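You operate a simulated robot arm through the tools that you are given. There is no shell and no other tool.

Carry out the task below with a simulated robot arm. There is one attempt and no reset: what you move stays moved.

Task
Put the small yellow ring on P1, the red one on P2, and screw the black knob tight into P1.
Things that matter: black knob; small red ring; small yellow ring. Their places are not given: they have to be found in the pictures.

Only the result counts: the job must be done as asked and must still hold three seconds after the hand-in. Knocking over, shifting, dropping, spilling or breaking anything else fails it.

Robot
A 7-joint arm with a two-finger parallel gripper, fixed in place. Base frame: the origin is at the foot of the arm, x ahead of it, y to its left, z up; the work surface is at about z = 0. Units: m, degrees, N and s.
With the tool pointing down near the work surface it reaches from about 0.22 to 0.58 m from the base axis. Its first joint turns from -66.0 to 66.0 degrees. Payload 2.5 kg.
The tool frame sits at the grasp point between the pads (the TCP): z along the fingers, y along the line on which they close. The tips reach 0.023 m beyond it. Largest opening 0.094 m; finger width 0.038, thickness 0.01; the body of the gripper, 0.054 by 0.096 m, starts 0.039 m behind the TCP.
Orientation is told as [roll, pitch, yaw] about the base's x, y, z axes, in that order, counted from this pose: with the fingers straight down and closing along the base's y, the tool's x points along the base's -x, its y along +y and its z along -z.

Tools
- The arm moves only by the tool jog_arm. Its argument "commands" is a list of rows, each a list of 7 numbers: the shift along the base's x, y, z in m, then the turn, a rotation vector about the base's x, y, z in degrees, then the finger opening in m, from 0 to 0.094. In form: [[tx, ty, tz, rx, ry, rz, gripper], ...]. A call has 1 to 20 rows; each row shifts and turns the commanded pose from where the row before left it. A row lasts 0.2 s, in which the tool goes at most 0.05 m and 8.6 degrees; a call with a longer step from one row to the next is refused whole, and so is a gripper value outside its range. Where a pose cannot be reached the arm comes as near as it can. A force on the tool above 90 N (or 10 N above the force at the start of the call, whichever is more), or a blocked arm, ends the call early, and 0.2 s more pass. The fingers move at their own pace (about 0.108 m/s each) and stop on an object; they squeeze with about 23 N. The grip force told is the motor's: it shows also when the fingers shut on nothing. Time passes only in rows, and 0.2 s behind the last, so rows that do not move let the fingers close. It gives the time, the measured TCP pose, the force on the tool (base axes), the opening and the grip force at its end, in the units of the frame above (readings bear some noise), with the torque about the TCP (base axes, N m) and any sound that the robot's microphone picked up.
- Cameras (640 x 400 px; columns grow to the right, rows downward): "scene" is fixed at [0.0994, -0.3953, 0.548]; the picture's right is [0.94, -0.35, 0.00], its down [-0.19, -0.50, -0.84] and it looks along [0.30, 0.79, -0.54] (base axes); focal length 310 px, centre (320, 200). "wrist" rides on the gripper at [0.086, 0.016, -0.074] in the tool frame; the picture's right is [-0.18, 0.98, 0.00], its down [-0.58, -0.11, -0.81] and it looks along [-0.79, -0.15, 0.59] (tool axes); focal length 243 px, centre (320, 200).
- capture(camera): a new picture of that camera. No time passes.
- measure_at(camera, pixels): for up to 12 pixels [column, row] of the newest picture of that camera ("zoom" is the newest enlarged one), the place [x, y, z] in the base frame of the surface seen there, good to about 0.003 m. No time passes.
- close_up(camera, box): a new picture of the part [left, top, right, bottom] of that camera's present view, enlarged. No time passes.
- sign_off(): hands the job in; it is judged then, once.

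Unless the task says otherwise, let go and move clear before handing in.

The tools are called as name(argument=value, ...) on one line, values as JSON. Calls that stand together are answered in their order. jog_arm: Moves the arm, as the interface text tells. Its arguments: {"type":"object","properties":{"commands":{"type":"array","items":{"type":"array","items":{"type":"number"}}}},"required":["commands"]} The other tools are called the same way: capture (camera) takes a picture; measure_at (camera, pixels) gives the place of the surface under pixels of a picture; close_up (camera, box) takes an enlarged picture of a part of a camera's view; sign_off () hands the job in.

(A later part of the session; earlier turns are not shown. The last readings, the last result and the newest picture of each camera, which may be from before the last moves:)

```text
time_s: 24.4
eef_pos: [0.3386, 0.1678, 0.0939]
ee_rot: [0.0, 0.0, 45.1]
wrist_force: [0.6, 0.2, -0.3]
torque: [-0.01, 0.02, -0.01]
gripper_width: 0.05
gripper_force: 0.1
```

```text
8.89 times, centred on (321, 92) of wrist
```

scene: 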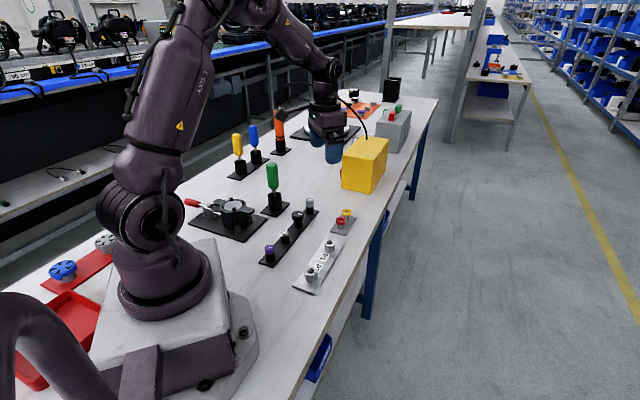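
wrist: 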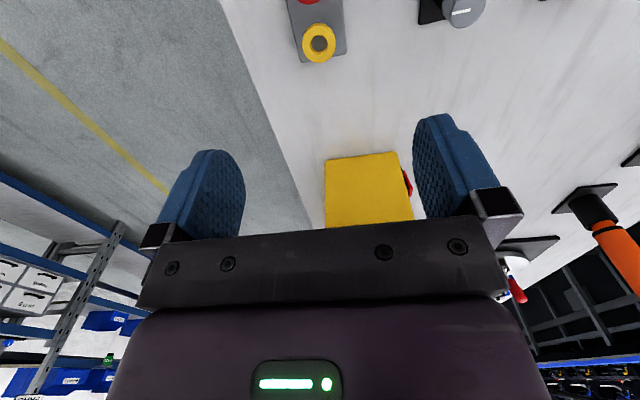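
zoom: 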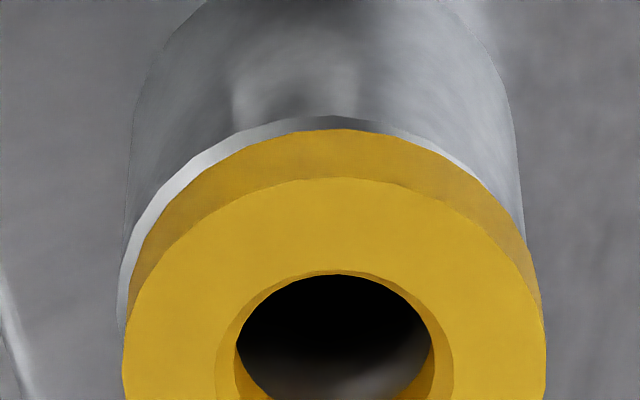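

The yellow ring sits on P1 within about 0.7 mm with its hole over the bore, which I accept. Next I'll go above the red ring at about (0.402,0.240).

jog_arm(commands=[[0.0158, 0.0177, 0.005, 0, 0, 0, 0.05], [0.0158, 0.0177, 0, 0, 0, 0, 0.05], [0.0158, 0.0177, 0, 0, 0, 0, 0.05], [0.0158, 0.0177, 0, 0, 0, 0, 0.05], [0, 0, -0.025, 0, 0, 0, 0.05], [0, 0, 0, 0, 0, 0, 0.05]])

close_up(camera="wrist", box=[220, 60, 420, 185])

measure_at(camera="zoom", pixels=[[240, 210], [390, 210], [320, 150], [320, 270], [320, 200], [320, 130]])

```text
time_s: 25.8
eef_pos: [0.4019, 0.2396, 0.0739]
ee_rot: [0.0, -0.1, 45.0]
wrist_force: [-0.2, 0.3, 0.1]
torque: [0.02, 0.02, -0.01]
gripper_width: 0.0497
gripper_force: 0.0
```

```text
3.20 times, centred on (320, 122) of wrist
```

zoom: 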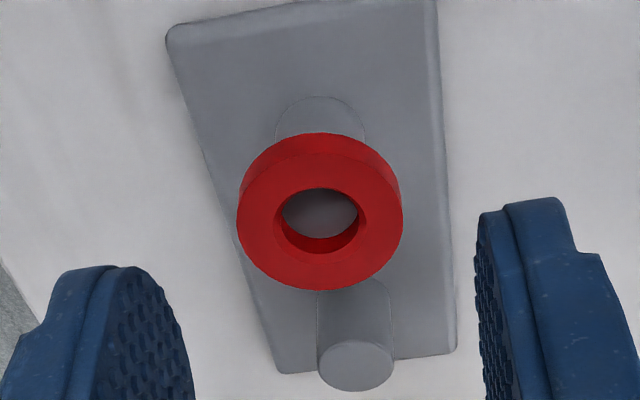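

```text
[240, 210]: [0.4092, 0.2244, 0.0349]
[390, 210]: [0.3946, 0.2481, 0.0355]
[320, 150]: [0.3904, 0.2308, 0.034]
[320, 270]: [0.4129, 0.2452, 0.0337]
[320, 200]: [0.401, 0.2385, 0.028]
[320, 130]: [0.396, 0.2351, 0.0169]
```

The red ring is centred under the TCP, at (320,218) in the zoom as predicted. I'll descend 20.5 mm, grip and lift.

jog_arm(commands=[[0, 0, -0.0105, 0, 0, 0, 0.05], [0, 0, -0.01, 0, 0, 0, 0.05], [0, 0, 0, 0, 0, 0, 0.05], [0, 0, 0, 0, 0, 0, 0.036], [0, 0, 0, 0, 0, 0, 0.032], [0, 0, 0, 0, 0, 0, 0.02], [0, 0, 0, 0, 0, 0, 0.02]])

jog_arm(commands=[[0, 0, 0.01, 0, 0, 0, 0.02], [0, 0, 0.02, 0, 0, 0, 0.02], [0, 0, 0.03, 0, 0, 0, 0.02], [0, 0, 0, 0, 0, 0, 0.02]])

close_up(camera="wrist", box=[220, 60, 420, 185])

close_up(camera="scene", box=[270, 160, 390, 280])

```text
time_s: 27.4
eef_pos: [0.403, 0.2406, 0.0532]
ee_rot: [0.0, 0.0, 45.0]
wrist_force: [0.0, 0.2, 0.4]
torque: [-0.02, 0.0, 0.01]
gripper_width: 0.0267
gripper_force: 23.5
```

```text
time_s: 28.4
eef_pos: [0.4012, 0.2412, 0.1131]
ee_rot: [0.0, 0.1, 45.0]
wrist_force: [-0.6, -0.3, -0.2]
torque: [-0.03, 0.01, 0.0]
gripper_width: 0.0268
gripper_force: 22.6
```

```text
3.20 times, centred on (320, 122) of wrist
```

zoom: 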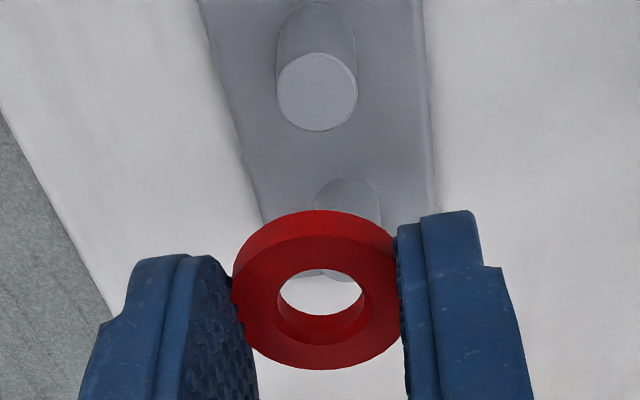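

```text
3.33 times, centred on (330, 220) of scene
```

zoom: 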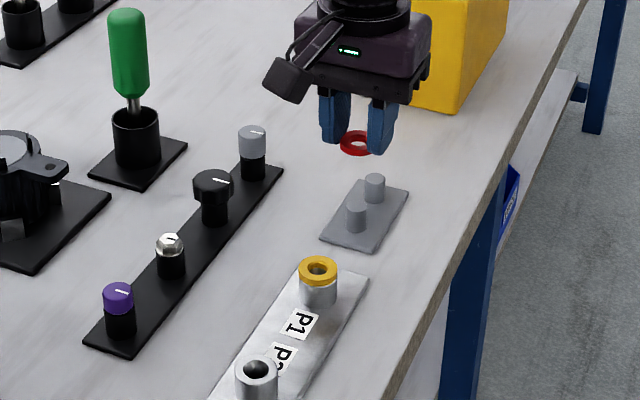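

The red ring is held. Next I'll travel over to P2, around (0.259,0.090), and look at it from above.

jog_arm(commands=[[-0.0286, -0.03, 0, 0, 0, 0, 0.02], [-0.0286, -0.03, 0, 0, 0, 0, 0.02], [-0.0286, -0.03, 0, 0, 0, 0, 0.02], [-0.0286, -0.03, 0, 0, 0, 0, 0.02], [-0.0286, -0.03, 0, 0, 0, 0, 0.02], [0, 0, -0.02, 0, 0, 0, 0.02], [0, 0, 0, 0, 0, 0, 0.02]])

close_up(camera="wrist", box=[220, 60, 420, 185])

measure_at(camera="zoom", pixels=[[252, 140], [384, 140], [318, 85], [318, 195], [265, 140], [370, 140], [260, 290], [375, 290], [315, 240], [315, 338]])

```text
time_s: 30.0
eef_pos: [0.2586, 0.0904, 0.0926]
ee_rot: [0.1, -0.1, 44.9]
wrist_force: [-1.1, 0.0, 0.7]
torque: [0.01, 0.01, 0.0]
gripper_width: 0.0262
gripper_force: 22.8
```

```text
3.20 times, centred on (320, 122) of wrist
```

zoom: 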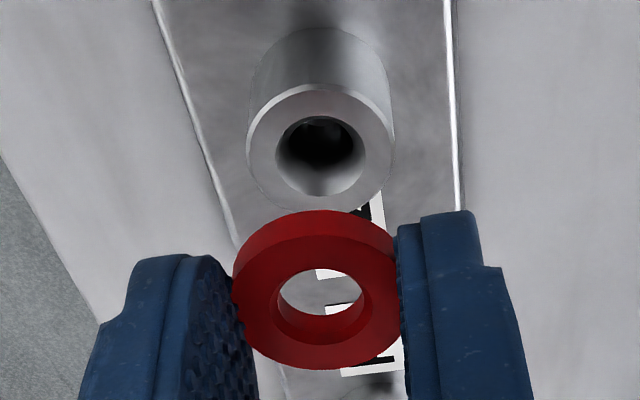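

```text
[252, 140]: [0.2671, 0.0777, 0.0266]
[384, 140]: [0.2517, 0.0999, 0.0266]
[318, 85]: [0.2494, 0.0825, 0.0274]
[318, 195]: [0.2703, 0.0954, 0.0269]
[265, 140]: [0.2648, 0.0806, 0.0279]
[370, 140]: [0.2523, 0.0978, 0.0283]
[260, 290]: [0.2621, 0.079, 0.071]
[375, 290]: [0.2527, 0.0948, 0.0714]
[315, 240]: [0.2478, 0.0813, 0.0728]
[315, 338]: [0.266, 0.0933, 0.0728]
```

P2's bore at (321,156) is about 2 mm further along the row than the ring axis. I'll shift along by 1.8 mm, descend to a hover about 1.5–2 mm above the rim and check both views.

jog_arm(commands=[[0.0013, 0.0013, -0.015, 0, 0, 0, 0.02], [0, 0, -0.015, 0, 0, 0, 0.02], [0, 0, -0.0075, 0, 0, 0, 0.02], [0, 0, 0, 0, 0, 0, 0.02]])

close_up(camera="wrist", box=[280, 100, 360, 150])

close_up(camera="scene", box=[295, 255, 327, 287])

```text
time_s: 31.0
eef_pos: [0.2599, 0.0908, 0.0545]
ee_rot: [0.0, 0.0, 45.0]
wrist_force: [0.2, -0.3, 0.7]
torque: [-0.03, 0.01, -0.02]
gripper_width: 0.0266
gripper_force: 23.1
```

```text
8.00 times, centred on (320, 125) of wrist
```

zoom: 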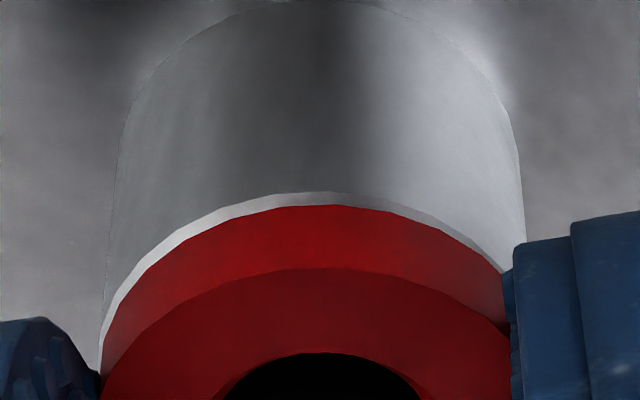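

```text
12.50 times, centred on (311, 271) of scene
```

zoom: 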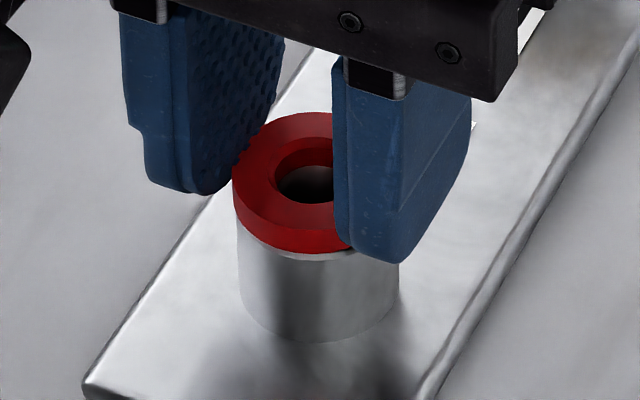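

The ring hovers above P2, and both views agree it is about 1.8 mm short along the row. I'll shift (+1.2,+1.4) mm and recheck.

jog_arm(commands=[[0.0012, 0.0014, -0.0003, 0, 0, 0, 0.02], [0, 0, 0, 0, 0, 0, 0.02]])

close_up(camera="wrist", box=[280, 100, 360, 150])

close_up(camera="scene", box=[295, 255, 327, 287])

```text
time_s: 31.6
eef_pos: [0.2604, 0.0935, 0.0545]
ee_rot: [0.0, -0.1, 45.0]
wrist_force: [-0.5, -0.2, -0.4]
torque: [-0.02, -0.01, 0.0]
gripper_width: 0.0265
gripper_force: 23.5
```

```text
8.00 times, centred on (320, 125) of wrist
```

zoom: 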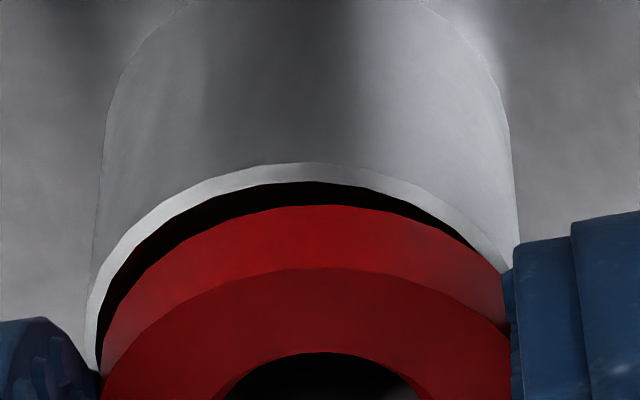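

```text
12.50 times, centred on (311, 271) of scene
```

zoom: 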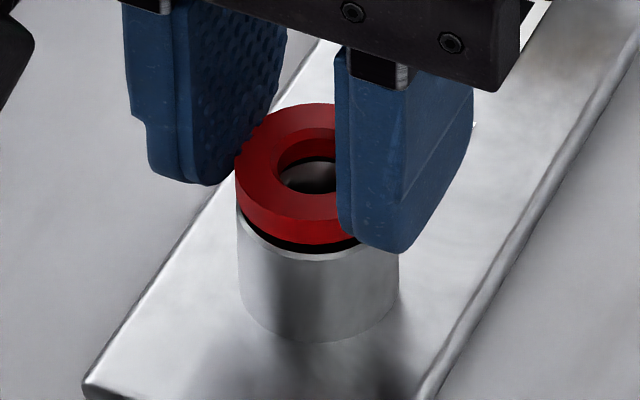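

The near-side crescent is now slightly too big (163 to 207), so the shift overshot by about 0.9 mm, mostly in y. I'll trim back and look again.

jog_arm(commands=[[-0.0002, -0.0006, -0.0003, 0, 0, 0, 0.02], [0, 0, 0, 0, 0, 0, 0.02]])

close_up(camera="wrist", box=[280, 100, 360, 150])

close_up(camera="scene", box=[295, 255, 327, 287])

```text
time_s: 32.2
eef_pos: [0.2609, 0.0931, 0.0562]
ee_rot: [0.1, 0.0, 45.0]
wrist_force: [0.4, -0.2, -0.2]
torque: [0.0, 0.02, 0.01]
gripper_width: 0.0266
gripper_force: 23.5
```

```text
8.00 times, centred on (320, 125) of wrist
```

zoom: 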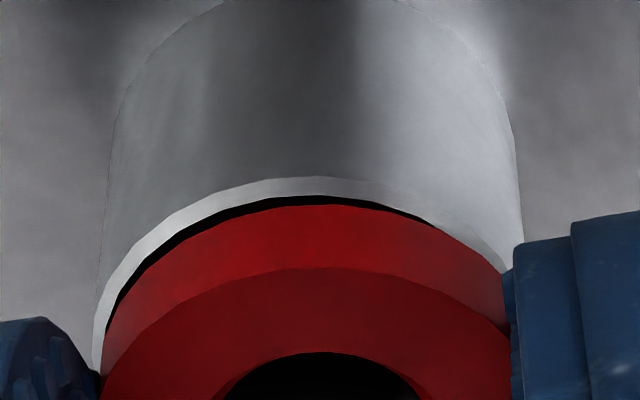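

```text
12.50 times, centred on (311, 271) of scene
```

zoom: 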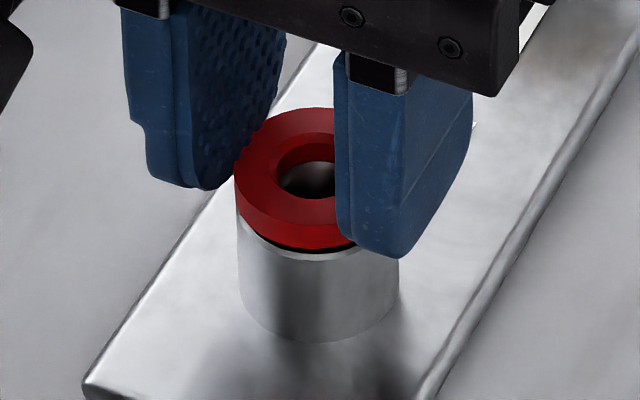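

Now it is centred: the socket spans 94–522, the ring 103–515, with an even crescent. I'll lower 1.3 mm and release.

jog_arm(commands=[[0, 0, -0.0007, 0, 0, 0, 0.02], [0, 0, -0.0006, 0, 0, 0, 0.02], [0, 0, 0, 0, 0, 0, 0.02]])

jog_arm(commands=[[0, 0, 0, 0, 0, 0, 0.03], [0, 0, 0, 0, 0, 0, 0.05], [0, 0, 0.02, 0, 0, 0, 0.05], [0, 0, 0.02, 0, 0, 0, 0.05], [0, 0, 0, 0, 0, 0, 0.05]])

close_up(camera="wrist", box=[285, 70, 357, 115])

close_up(camera="scene", box=[295, 255, 327, 287])

```text
time_s: 33.0
eef_pos: [0.2609, 0.0907, 0.0536]
ee_rot: [0.1, 0.0, 45.2]
wrist_force: [1.1, -1.0, 3.3]
torque: [-0.07, -0.03, -0.05]
gripper_width: 0.0264
gripper_force: 22.3
```

```text
time_s: 34.2
eef_pos: [0.259, 0.0905, 0.0925]
ee_rot: [0.0, 0.0, 45.0]
wrist_force: [0.3, -0.1, 0.7]
torque: [0.02, -0.02, 0.0]
gripper_width: 0.0503
gripper_force: 0.1
```

```text
8.89 times, centred on (321, 92) of wrist
```

zoom: 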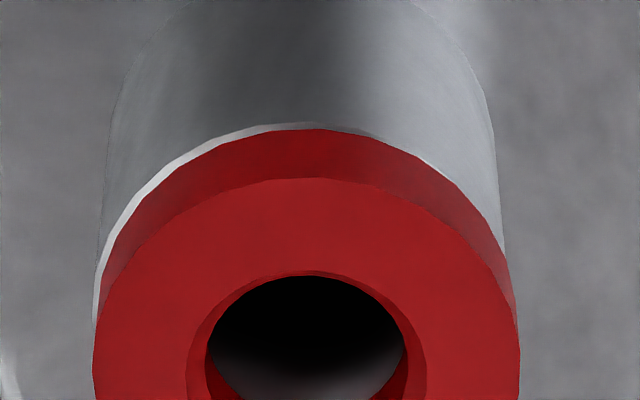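

```text
12.50 times, centred on (311, 271) of scene
```

zoom: 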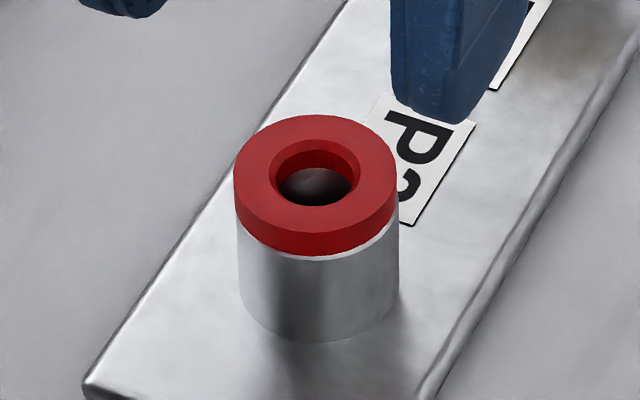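

Both rings are placed. Before going for the black knob I'll measure the green driver and the neighbours so the gripper stays clear.

capture(camera="scene")

measure_at(camera="scene", pixels=[[272, 175], [277, 185], [274, 205], [272, 165], [297, 213], [297, 216], [309, 203], [284, 236], [250, 215], [238, 205]])

close_up(camera="scene", box=[240, 150, 340, 250])

```text
taken
```

scene: 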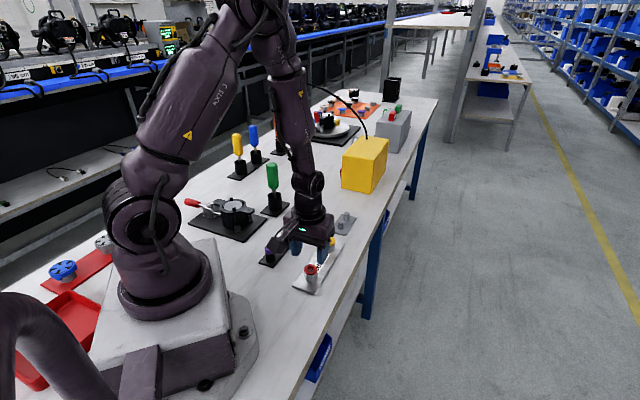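

```text
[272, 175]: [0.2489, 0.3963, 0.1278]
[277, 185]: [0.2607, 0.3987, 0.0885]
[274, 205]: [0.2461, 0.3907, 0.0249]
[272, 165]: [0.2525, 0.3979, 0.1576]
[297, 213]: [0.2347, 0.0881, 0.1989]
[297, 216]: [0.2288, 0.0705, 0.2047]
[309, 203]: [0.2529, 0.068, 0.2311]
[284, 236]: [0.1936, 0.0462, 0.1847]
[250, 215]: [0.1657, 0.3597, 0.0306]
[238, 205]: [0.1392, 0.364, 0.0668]
```

```text
4.00 times, centred on (290, 200) of scene
```

zoom: 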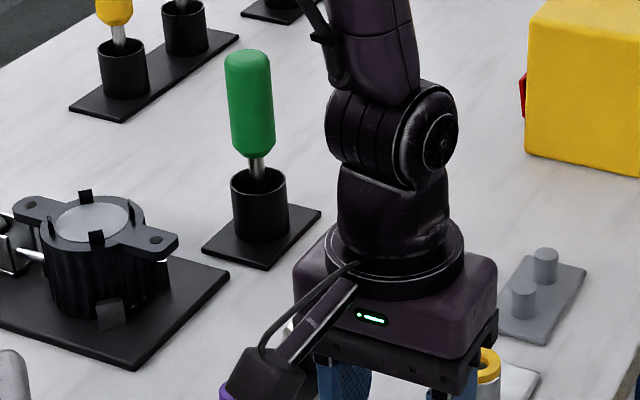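

The green driver stands at about (0.25,0.395), clear of the planned grasp. I'll rise and move above the black knob near (0.29,0.285).

jog_arm(commands=[[0, 0, 0.03, 0, 0, 0, 0.06], [0.0051, 0.0325, 0, 0, 0, 0, 0.06], [0.0051, 0.0325, 0, 0, 0, 0, 0.06], [0.0051, 0.0325, 0, 0, 0, 0, 0.06], [0.0051, 0.0325, 0, 0, 0, 0, 0.06], [0.0051, 0.0325, 0, 0, 0, 0, 0.06], [0.0051, 0.0325, 0, 0, 0, 0, 0.06], [0, 0, 0, 0, 0, 0, 0.06]])

close_up(camera="wrist", box=[220, 20, 420, 145])

measure_at(camera="zoom", pixels=[[260, 200], [380, 200], [320, 200], [320, 150], [320, 250], [320, 120]])

```text
time_s: 36.0
eef_pos: [0.2896, 0.2882, 0.1223]
ee_rot: [0.0, 0.0, 45.0]
wrist_force: [-0.2, 0.0, -0.7]
torque: [0.02, -0.01, 0.0]
gripper_width: 0.0598
gripper_force: 0.0
```

```text
3.20 times, centred on (320, 82) of wrist
```

zoom: 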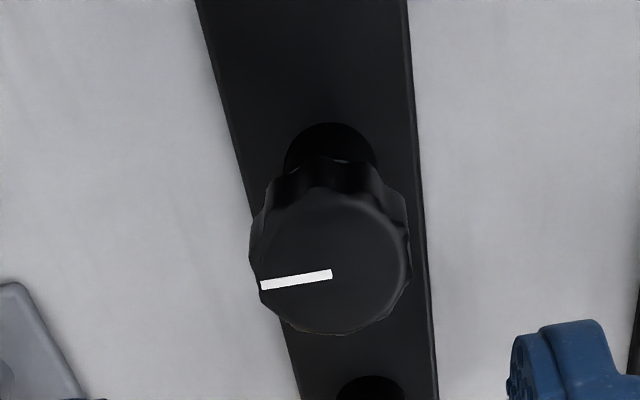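

```text
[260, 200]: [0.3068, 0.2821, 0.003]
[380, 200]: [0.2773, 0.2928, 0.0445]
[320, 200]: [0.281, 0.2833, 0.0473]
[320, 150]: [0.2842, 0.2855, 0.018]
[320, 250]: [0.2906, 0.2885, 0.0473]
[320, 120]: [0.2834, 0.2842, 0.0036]
```

The knob's top centre looks to be at about (331,270), with the pointer line running left. I'll measure that and the edges.

measure_at(camera="zoom", pixels=[[331, 270], [256, 260], [405, 260], [332, 190], [332, 332], [252, 240], [330, 168], [330, 180], [408, 235], [340, 335]])

close_up(camera="scene", box=[280, 195, 320, 235])

measure_at(camera="zoom", pixels=[[270, 290], [270, 310], [270, 330], [270, 350], [270, 380], [235, 300], [320, 300], [275, 360]])

```text
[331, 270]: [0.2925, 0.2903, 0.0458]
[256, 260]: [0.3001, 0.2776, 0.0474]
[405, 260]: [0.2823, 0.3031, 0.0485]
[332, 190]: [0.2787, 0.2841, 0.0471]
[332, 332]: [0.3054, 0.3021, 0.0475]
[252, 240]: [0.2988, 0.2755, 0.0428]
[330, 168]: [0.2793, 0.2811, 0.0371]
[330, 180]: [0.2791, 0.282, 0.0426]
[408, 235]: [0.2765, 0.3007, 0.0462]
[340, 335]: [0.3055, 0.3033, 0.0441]
```

```text
10.00 times, centred on (300, 215) of scene
```

zoom: 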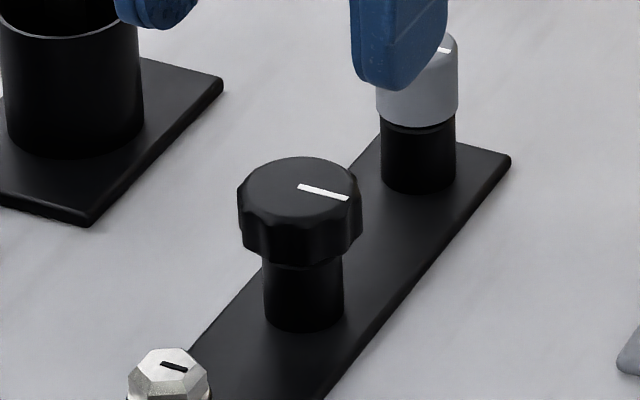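

```text
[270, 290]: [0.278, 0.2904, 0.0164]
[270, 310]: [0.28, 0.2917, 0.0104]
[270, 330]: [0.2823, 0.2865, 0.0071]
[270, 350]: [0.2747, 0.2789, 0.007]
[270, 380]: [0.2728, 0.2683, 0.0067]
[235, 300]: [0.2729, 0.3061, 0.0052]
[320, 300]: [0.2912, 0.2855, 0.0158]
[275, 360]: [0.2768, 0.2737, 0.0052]
```

The knob centre is about (0.2917,0.2915), its top at z 0.0475 and its head about 32 mm across. I'll shift toward it and descend partway for a closer check.

jog_arm(commands=[[0.002, 0.003, -0.02, 0, 0, 0, 0.06], [0, 0, -0.017, 0, 0, 0, 0.06], [0, 0, 0, 0, 0, 0, 0.06]])

close_up(camera="wrist", box=[220, 60, 420, 185])

measure_at(camera="zoom", pixels=[[240, 200], [400, 200], [320, 150], [320, 280], [320, 215], [150, 380], [500, 300]])

```text
time_s: 36.8
eef_pos: [0.2904, 0.2909, 0.0868]
ee_rot: [0.0, 0.0, 45.0]
wrist_force: [-0.7, -0.3, 0.5]
torque: [0.0, 0.02, -0.01]
gripper_width: 0.0599
gripper_force: 0.1
```

```text
3.20 times, centred on (320, 122) of wrist
```

zoom: 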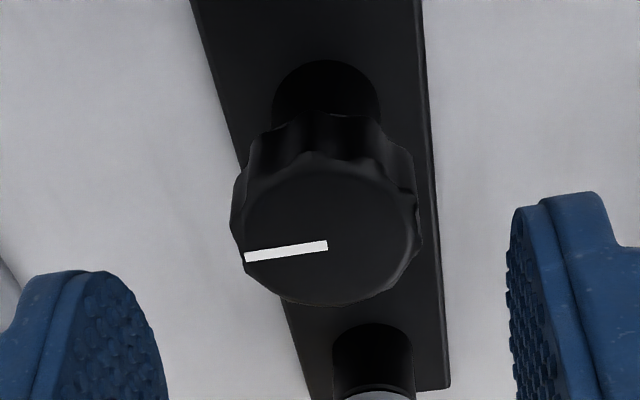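

```text
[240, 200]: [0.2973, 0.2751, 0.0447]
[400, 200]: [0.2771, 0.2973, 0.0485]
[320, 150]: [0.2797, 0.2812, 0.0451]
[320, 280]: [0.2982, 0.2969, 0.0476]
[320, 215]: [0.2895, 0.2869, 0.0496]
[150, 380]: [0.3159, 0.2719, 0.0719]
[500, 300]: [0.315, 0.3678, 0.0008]
```

The knob top centre (330,236) lies slightly right of and beyond the TCP line (320,221). I'll correct by about (+0.5,+3) mm, lower around the head and look before closing.

jog_arm(commands=[[0.0005, 0.0029, -0.013, 0, 0, 0, 0.06], [0, 0, -0.015, 0, 0, 0, 0.06], [0, 0, -0.01, 0, 0, 0, 0.06], [0, 0, -0.005, 0, 0, 0, 0.06], [0, 0, 0, 0, 0, 0, 0.06]])

close_up(camera="wrist", box=[220, 90, 420, 215])

close_up(camera="scene", box=[270, 185, 330, 245])

```text
time_s: 38.0
eef_pos: [0.2934, 0.2935, 0.0419]
ee_rot: [0.0, 0.1, 45.1]
wrist_force: [0.5, 0.5, 0.3]
torque: [-0.01, 0.0, 0.01]
gripper_width: 0.06
gripper_force: 0.1
```

```text
3.20 times, centred on (320, 152) of wrist
```

zoom: 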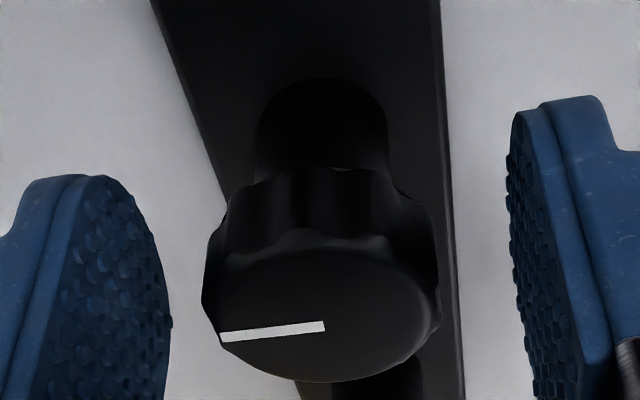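

```text
6.67 times, centred on (300, 215) of scene
```

zoom: 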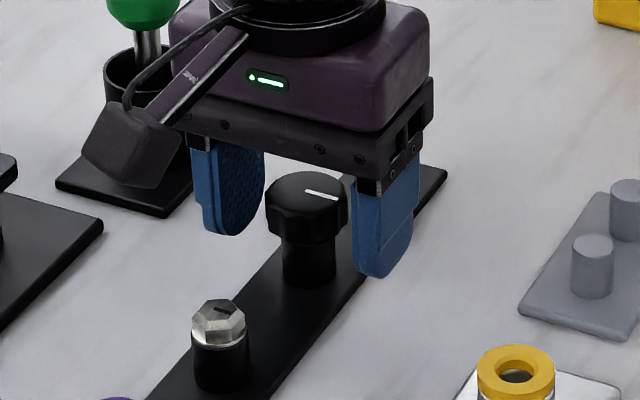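

The knob top is now centred at about (325,318) against the predicted (320,322). I'll close on it.

jog_arm(commands=[[-0.0003, 0.0003, 0, 0, 0, 0, 0.05], [0, 0, 0, 0, 0, 0, 0.04], [0, 0, 0, 0, 0, 0, 0.025], [0, 0, 0, 0, 0, 0, 0.02], [0, 0, 0, 0, 0, 0, 0.02]])

jog_arm(commands=[[0, 0, 0.002, 0, 0, 0, 0.02], [0, 0, 0.003, 0, 0, 0, 0.02]])

close_up(camera="scene", box=[270, 185, 330, 245])

close_up(camera="wrist", box=[220, 90, 420, 215])

```text
time_s: 39.2
eef_pos: [0.2933, 0.2926, 0.043]
ee_rot: [0.1, 0.0, 45.2]
wrist_force: [-0.9, 1.0, 0.3]
torque: [0.01, 0.01, 0.0]
gripper_width: 0.033
gripper_force: 23.1
```

```text
time_s: 39.8
eef_pos: [0.2923, 0.2923, 0.0484]
ee_rot: [0.0, 0.0, 45.1]
wrist_force: [-0.4, -0.2, -0.7]
torque: [-0.01, -0.04, 0.01]
gripper_width: 0.0325
gripper_force: 22.9
```

```text
6.67 times, centred on (300, 215) of scene
```

zoom: 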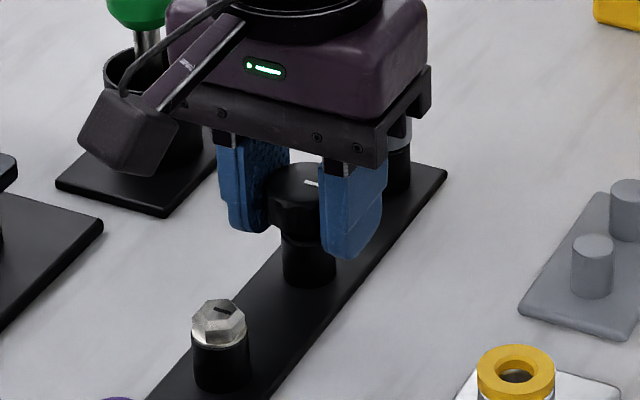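

```text
3.20 times, centred on (320, 152) of wrist
```

zoom: 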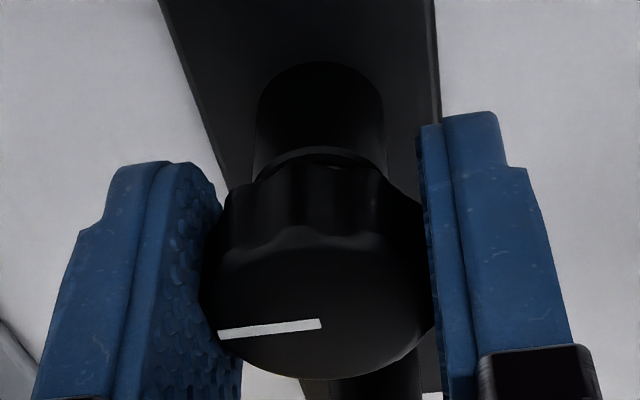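

The knob is held (33 mm, 23 N) and rises freely. I'll lift it well clear and look at its stud.

jog_arm(commands=[[0, 0, 0.015, 0, 0, 0, 0.02], [0, 0, 0.025, 0, 0, 0, 0.02], [0, 0, 0.03, 0, 0, 0, 0.02], [0, 0, 0, 0, 0, 0, 0.02]])

close_up(camera="scene", box=[270, 165, 330, 225])

close_up(camera="wrist", box=[220, 90, 420, 215])

```text
time_s: 40.8
eef_pos: [0.2954, 0.2941, 0.1188]
ee_rot: [0.0, 0.0, 45.0]
wrist_force: [0.4, 0.6, -0.2]
torque: [-0.02, 0.03, -0.03]
gripper_width: 0.0325
gripper_force: 22.7
```

```text
6.67 times, centred on (300, 195) of scene
```

zoom: 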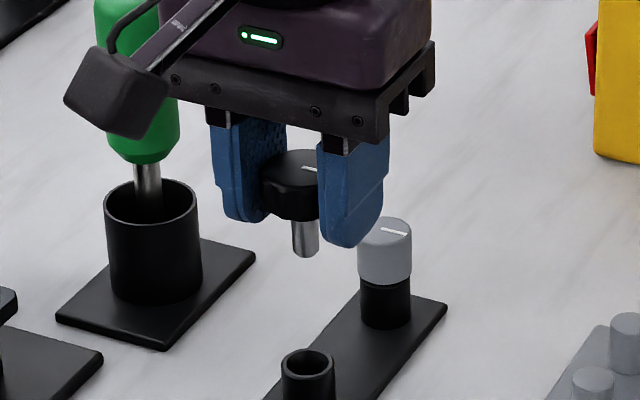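

```text
3.20 times, centred on (320, 152) of wrist
```

zoom: 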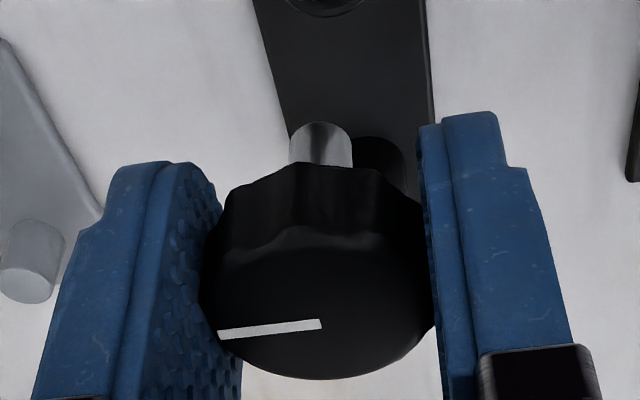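

The stud is a silver pin about 10 mm across hanging straight below the head. I'll carry the knob over to P1.

jog_arm(commands=[[0.01125, -0.031, 0, 0, 0, 0, 0.02], [0.01125, -0.031, 0, 0, 0, 0, 0.02], [0.01125, -0.031, 0, 0, 0, 0, 0.02], [0.01125, -0.031, 0, 0, 0, 0, 0.02], [0, 0, -0.02, 0, 0, 0, 0.02], [0, 0, 0, 0, 0, 0, 0.02]])

close_up(camera="wrist", box=[220, 60, 420, 185])

close_up(camera="scene", box=[310, 200, 370, 260])

```text
time_s: 42.2
eef_pos: [0.3358, 0.1682, 0.0973]
ee_rot: [0.0, 0.0, 45.1]
wrist_force: [0.1, -0.2, 0.2]
torque: [0.0, 0.0, -0.01]
gripper_width: 0.0324
gripper_force: 23.3
```

```text
3.20 times, centred on (320, 122) of wrist
```

zoom: 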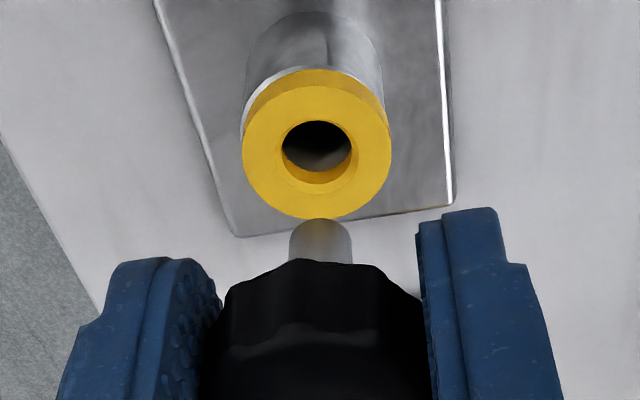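

```text
6.67 times, centred on (340, 230) of scene
```

zoom: 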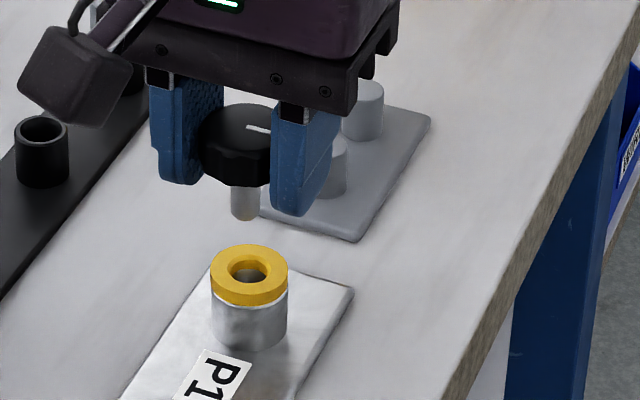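

The knob stud and the yellow ring are both clearly visible. I'll test the yaw range by turning +85° in the air, to gain room for clockwise tightening.

jog_arm(commands=[[0, 0, 0, 0, 0, 8.5, 0.02], [0, 0, 0, 0, 0, 8.5, 0.02], [0, 0, 0, 0, 0, 8.5, 0.02], [0, 0, 0, 0, 0, 8.5, 0.02], [0, 0, 0, 0, 0, 8.5, 0.02], [0, 0, 0, 0, 0, 8.5, 0.02], [0, 0, 0, 0, 0, 8.5, 0.02], [0, 0, 0, 0, 0, 8.5, 0.02], [0, 0, 0, 0, 0, 8.5, 0.02], [0, 0, 0, 0, 0, 8.5, 0.02], [0, 0, 0, 0, 0, 5, 0.02], [0, 0, 0, 0, 0, 0, 0.02]])

close_up(camera="wrist", box=[220, 60, 420, 185])

close_up(camera="scene", box=[310, 200, 370, 260])

```text
time_s: 44.8
eef_pos: [0.3374, 0.1691, 0.0986]
ee_rot: [0.1, 0.0, 135.0]
wrist_force: [0.9, 0.1, 0.5]
torque: [-0.04, 0.02, -0.01]
gripper_width: 0.0328
gripper_force: 23.1
```

```text
3.20 times, centred on (320, 122) of wrist
```

zoom: 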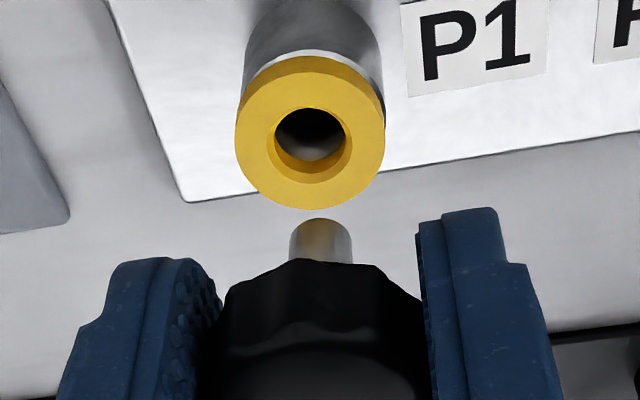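

```text
6.67 times, centred on (340, 230) of scene
```

zoom: 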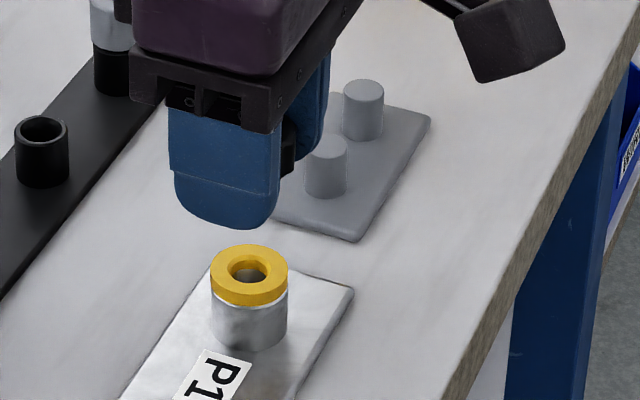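

Yaw 135° is reachable. The stud is at column 320 and the socket axis at about 315, so I'll shift slightly toward it, descend to just above the ring and check again.

jog_arm(commands=[[0.0013, 0.0003, -0.015, 0, 0, 0, 0.02], [0, 0, -0.013, 0, 0, 0, 0.02], [0, 0, 0, 0, 0, 0, 0.02]])

close_up(camera="wrist", box=[260, 90, 380, 165])

close_up(camera="scene", box=[310, 210, 370, 270])

```text
time_s: 45.6
eef_pos: [0.3393, 0.1709, 0.0711]
ee_rot: [0.0, 0.0, 135.1]
wrist_force: [-0.7, -0.6, 0.5]
torque: [0.0, 0.01, -0.02]
gripper_width: 0.0326
gripper_force: 22.9
```

```text
5.33 times, centred on (320, 128) of wrist
```

zoom: 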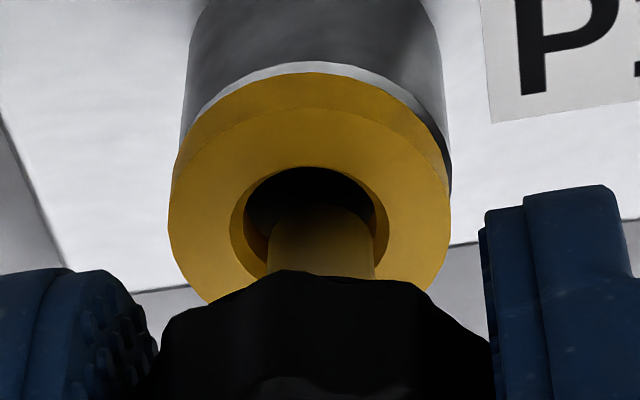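

```text
6.67 times, centred on (340, 240) of scene
```

zoom: 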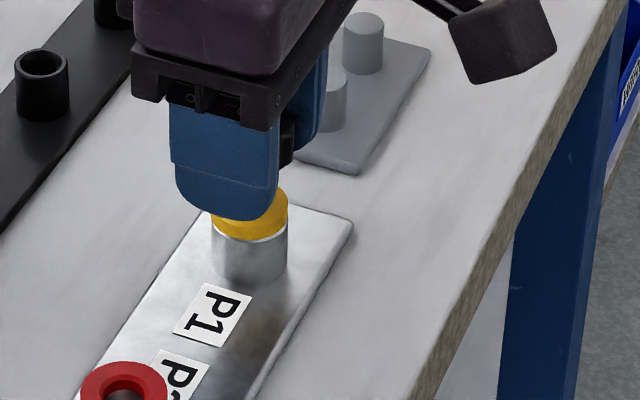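

The stud tip is about 4 mm above the ring, with the hole almost beneath it. After a 0.6 mm trim I'll lower in small steps while watching the force.

jog_arm(commands=[[0.0006, -0.0001, -0.003, 0, 0, 0, 0.02], [0, 0, -0.002, 0, 0, 0, 0.02]])

close_up(camera="wrist", box=[260, 90, 380, 165])

jog_arm(commands=[[0, 0, -0.002, 0, 0, 0, 0.02]])

jog_arm(commands=[[0, 0, -0.002, 0, 0, 0, 0.02]])

close_up(camera="wrist", box=[260, 90, 380, 165])

```text
time_s: 46.2
eef_pos: [0.3394, 0.1705, 0.0648]
ee_rot: [0.0, 0.0, 135.1]
wrist_force: [0.2, 0.5, 0.5]
torque: [0.01, 0.02, -0.02]
gripper_width: 0.0324
gripper_force: 22.3
```

```text
5.33 times, centred on (320, 128) of wrist
```

zoom: 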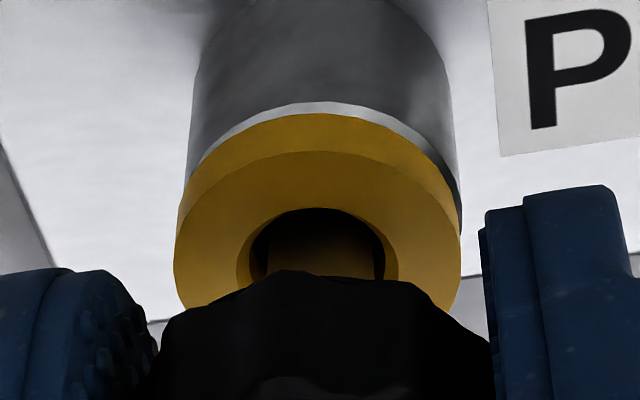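

```text
time_s: 46.6
eef_pos: [0.3395, 0.1693, 0.0629]
ee_rot: [0.0, -0.1, 135.1]
wrist_force: [-0.4, -0.5, -0.3]
torque: [-0.03, 0.01, -0.03]
gripper_width: 0.0326
gripper_force: 23.3
```

```text
time_s: 47.0
eef_pos: [0.3394, 0.1696, 0.0617]
ee_rot: [0.1, 0.0, 135.0]
wrist_force: [-0.6, 0.3, -0.9]
torque: [-0.02, 0.03, 0.0]
gripper_width: 0.0325
gripper_force: 23.2
```

```text
5.33 times, centred on (320, 128) of wrist
```

zoom: 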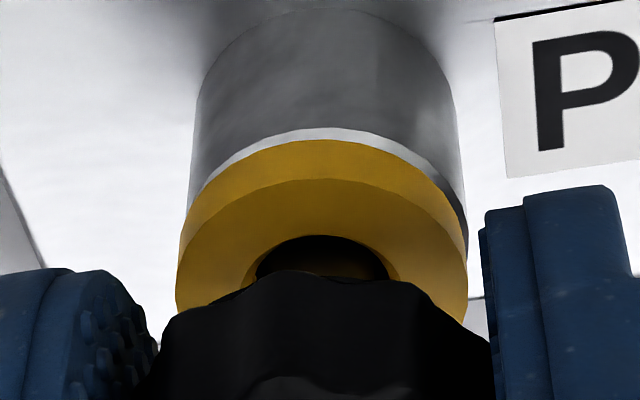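

The stud has entered the ring hole without contact. I'll keep lowering in steps of 1–2 mm until the thread start is felt.

jog_arm(commands=[[-0.0003, -0.0003, -0.0015, 0, 0, 0, 0.02]])

jog_arm(commands=[[0, 0, -0.0015, 0, 0, 0, 0.02]])

jog_arm(commands=[[0, 0, -0.001, 0, 0, 0, 0.02]])

```text
time_s: 47.4
eef_pos: [0.339, 0.1691, 0.0591]
ee_rot: [0.1, 0.0, 135.0]
wrist_force: [-0.6, 0.5, 0.2]
torque: [0.0, -0.02, 0.03]
gripper_width: 0.0326
gripper_force: 22.9
```

```text
time_s: 47.8
eef_pos: [0.3407, 0.1684, 0.0574]
ee_rot: [0.1, 0.0, 135.1]
wrist_force: [-0.6, 1.3, -0.1]
torque: [0.01, -0.03, -0.01]
gripper_width: 0.0326
gripper_force: 23.0
```

```text
time_s: 48.2
eef_pos: [0.3397, 0.1692, 0.0573]
ee_rot: [-0.1, 0.0, 135.0]
wrist_force: [0.2, -0.5, -0.2]
torque: [0.03, 0.02, 0.0]
gripper_width: 0.0324
gripper_force: 22.5
```

There is no contact yet at z 0.0573, so I'll continue down.

jog_arm(commands=[[0, 0, -0.001, 0, 0, 0, 0.02]])

jog_arm(commands=[[0, 0, -0.001, 0, 0, 0, 0.02]])

jog_arm(commands=[[0, 0, -0.001, 0, 0, 0, 0.02]])

close_up(camera="scene", box=[310, 210, 370, 270])

close_up(camera="wrist", box=[220, 90, 420, 215])

```text
time_s: 48.6
eef_pos: [0.3388, 0.1703, 0.0559]
ee_rot: [0.0, 0.0, 135.0]
wrist_force: [-0.6, -0.4, -1.3]
torque: [0.01, 0.0, -0.03]
gripper_width: 0.0328
gripper_force: 23.3
```

```text
time_s: 49.0
eef_pos: [0.3392, 0.1695, 0.0539]
ee_rot: [0.0, 0.0, 135.0]
wrist_force: [0.8, -0.9, -0.8]
torque: [0.0, -0.01, 0.03]
gripper_width: 0.0327
gripper_force: 23.0
```

```text
time_s: 49.4
eef_pos: [0.3404, 0.1691, 0.0544]
ee_rot: [-0.1, 0.0, 135.0]
wrist_force: [1.2, 2.0, -1.9]
torque: [-0.01, -0.02, -0.01]
gripper_width: 0.0326
gripper_force: 23.3
```

```text
6.67 times, centred on (340, 240) of scene
```

zoom: 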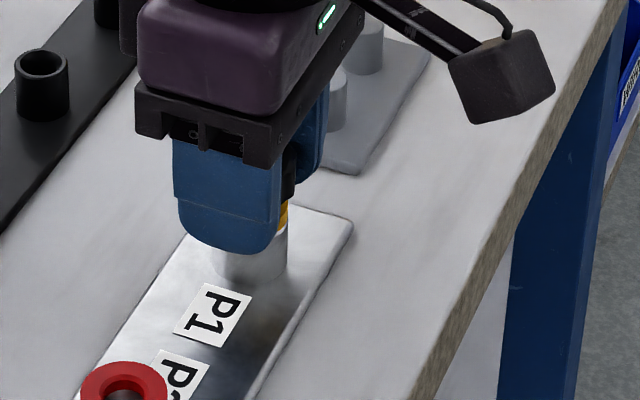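

```text
3.20 times, centred on (320, 152) of wrist
```

zoom: 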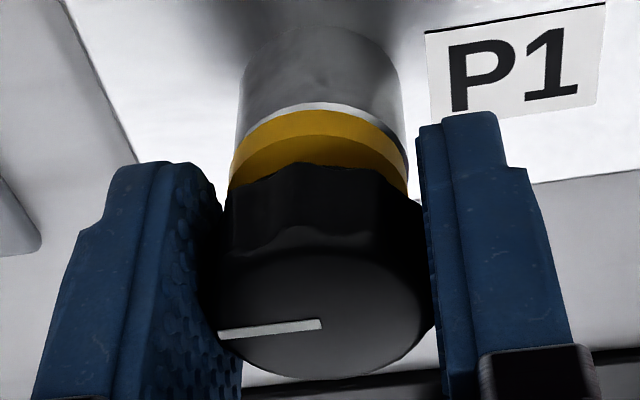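

Still only about 2 N, with around 9 mm of travel left before the head meets the ring. I'll continue down.

jog_arm(commands=[[0, 0, -0.001, 0, 0, 0, 0.02]])

jog_arm(commands=[[0, 0, -0.001, 0, 0, 0, 0.02]])

jog_arm(commands=[[0, 0, -0.001, 0, 0, 0, 0.02]])

```text
time_s: 49.8
eef_pos: [0.3396, 0.1687, 0.0543]
ee_rot: [-0.1, -0.1, 135.1]
wrist_force: [-1.7, 2.2, 4.2]
torque: [0.03, 0.02, -0.01]
gripper_width: 0.0325
gripper_force: 23.2
```

```text
time_s: 50.2
eef_pos: [0.3399, 0.1692, 0.0532]
ee_rot: [-0.1, 0.0, 135.0]
wrist_force: [-2.9, 0.8, 13.5]
torque: [0.03, 0.03, -0.04]
gripper_width: 0.0326
gripper_force: 23.0
```

```text
time_s: 50.6
eef_pos: [0.3397, 0.1695, 0.0504]
ee_rot: [0.0, 0.0, 135.0]
wrist_force: [-1.6, 0.9, 16.8]
torque: [-0.02, 0.06, -0.02]
gripper_width: 0.0325
gripper_force: 23.3
```

There is contact at z ≈ 0.053 with 17 N up, which should be the thread start. I'll start turning clockwise (negative yaw) and watch force and torque.

jog_arm(commands=[[0, 0, 0, 0, 0, -8, 0.02], [0, 0, 0, 0, 0, -8, 0.02], [0, 0, 0, 0, 0, -8, 0.02], [0, 0, 0, 0, 0, -8, 0.02], [0, 0, 0, 0, 0, -8, 0.02]])

close_up(camera="wrist", box=[220, 90, 420, 215])

```text
time_s: 51.8
eef_pos: [0.3393, 0.169, 0.0513]
ee_rot: [0.0, -0.1, 94.9]
wrist_force: [1.5, 2.1, 6.4]
torque: [0.04, -0.02, 0.02]
gripper_width: 0.0325
gripper_force: 22.5
```

```text
3.20 times, centred on (320, 152) of wrist
```

zoom: 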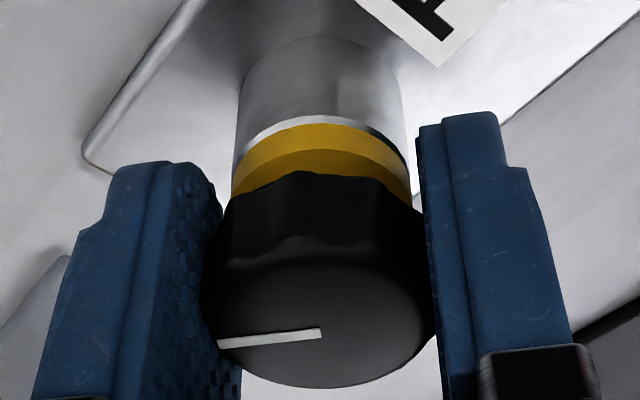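

The upward force fell to 6 N, so the thread seems to be drawing the knob down. I'll continue clockwise with a slight downward feed.

jog_arm(commands=[[0, 0, -0.0001, 0, 0, -8, 0.02], [0, 0, -0.0001, 0, 0, -8, 0.02], [0, 0, -0.0001, 0, 0, -8, 0.02], [0, 0, -0.0001, 0, 0, -8, 0.02], [0, 0, -0.0001, 0, 0, -8, 0.02]])

jog_arm(commands=[[0, 0, -0.0001, 0, 0, -8, 0.02], [0, 0, -0.0001, 0, 0, -8, 0.02], [0, 0, -0.0001, 0, 0, -8, 0.02], [0, 0, -0.0001, 0, 0, -8, 0.02], [0, 0, -0.0001, 0, 0, -8, 0.02]])

close_up(camera="wrist", box=[220, 90, 420, 215])

close_up(camera="scene", box=[310, 210, 370, 270])

```text
time_s: 53.0
eef_pos: [0.3385, 0.169, 0.0519]
ee_rot: [0.1, 0.1, 54.9]
wrist_force: [-5.9, -0.4, 2.5]
torque: [0.04, 0.06, 0.04]
gripper_width: 0.0329
gripper_force: 23.1
```

```text
time_s: 54.2
eef_pos: [0.3383, 0.1709, 0.0508]
ee_rot: [0.1, 0.1, 15.0]
wrist_force: [-12.5, 3.8, 8.6]
torque: [0.03, 0.15, 0.03]
gripper_width: 0.0326
gripper_force: 22.8
```

```text
3.20 times, centred on (320, 152) of wrist
```

zoom: 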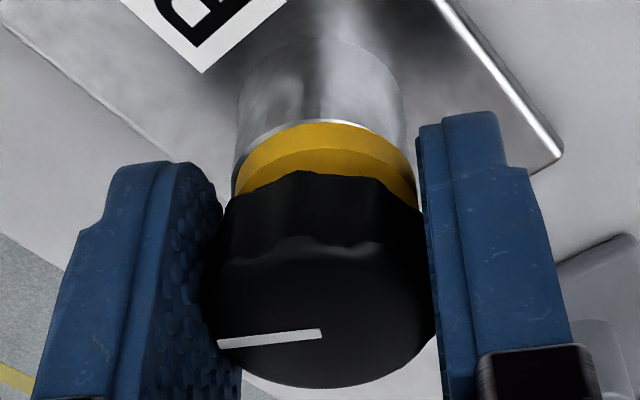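

```text
6.67 times, centred on (340, 240) of scene
```

zoom: 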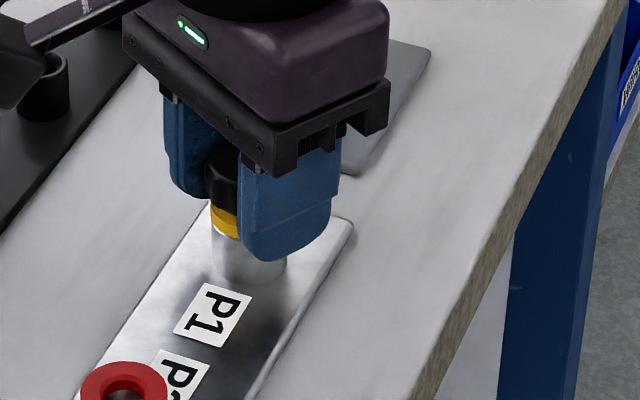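

The knob turns with the gripper, but a side force has built up (Fx −12.5 N) from slight eccentricity. I'll relieve that with a small shift in −x and keep turning.

jog_arm(commands=[[-0.0006, 0.0002, 0, 0, 0, -4, 0.02], [-0.0005, 0.0001, -0.0001, 0, 0, -8, 0.02], [0, 0, -0.0001, 0, 0, -8, 0.02], [0, 0, -0.0001, 0, 0, -8, 0.02]])

jog_arm(commands=[[0, 0, -0.0001, 0, 0, -8, 0.02], [0, 0, -0.0001, 0, 0, -8, 0.02], [0, 0, -0.0001, 0, 0, -8, 0.02], [0, 0, -0.0001, 0, 0, -8, 0.02]])

close_up(camera="wrist", box=[220, 90, 420, 215])

```text
time_s: 55.2
eef_pos: [0.34, 0.1698, 0.0496]
ee_rot: [0.0, 0.1, -13.0]
wrist_force: [-5.3, 6.1, 1.1]
torque: [0.05, 0.06, 0.06]
gripper_width: 0.0326
gripper_force: 22.9
```

```text
time_s: 56.2
eef_pos: [0.3389, 0.1697, 0.0494]
ee_rot: [0.1, 0.0, -45.0]
wrist_force: [-2.5, 12.8, 3.2]
torque: [0.14, 0.04, 0.01]
gripper_width: 0.0326
gripper_force: 23.4
```

```text
3.20 times, centred on (320, 152) of wrist
```

zoom: 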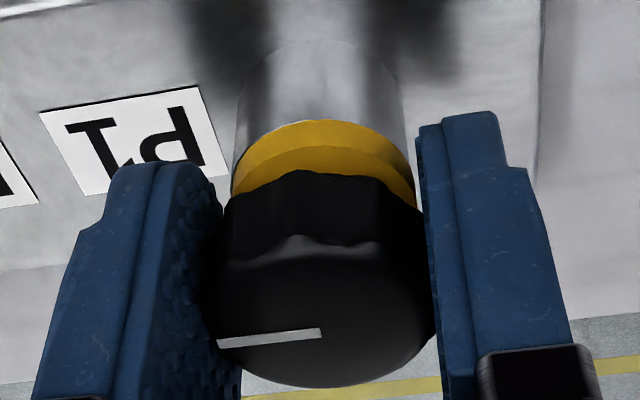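

The side force rotates with the tool (now Fy +12.8 N), confirming a small knob-to-tool eccentricity. I'll relieve it in +y and go on turning toward yaw −110°.

jog_arm(commands=[[-0.0002, 0.0006, 0, 0, 0, -2, 0.02], [0, 0.0006, -0.0001, 0, 0, -8, 0.02], [0, 0.0002, -0.0001, 0, 0, -8, 0.02], [0.0002, 0, -0.0001, 0, 0, -8, 0.02]])

jog_arm(commands=[[0.0003, 0, -0.0001, 0, 0, -8, 0.02], [0.0003, 0, -0.0001, 0, 0, -8, 0.02], [0.0003, 0, -0.0001, 0, 0, -8, 0.02], [0.0003, 0, -0.0001, 0, 0, -8, 0.02]])

```text
time_s: 57.2
eef_pos: [0.3385, 0.1695, 0.0487]
ee_rot: [0.1, -0.1, -71.2]
wrist_force: [2.2, 3.4, 5.9]
torque: [0.03, -0.06, 0.02]
gripper_width: 0.0327
gripper_force: 23.0
```

```text
time_s: 58.2
eef_pos: [0.3399, 0.1703, 0.0485]
ee_rot: [0.0, -0.2, -103.2]
wrist_force: [-0.9, -4.7, 8.8]
torque: [-0.06, 0.03, 0.03]
gripper_width: 0.0327
gripper_force: 23.2
```

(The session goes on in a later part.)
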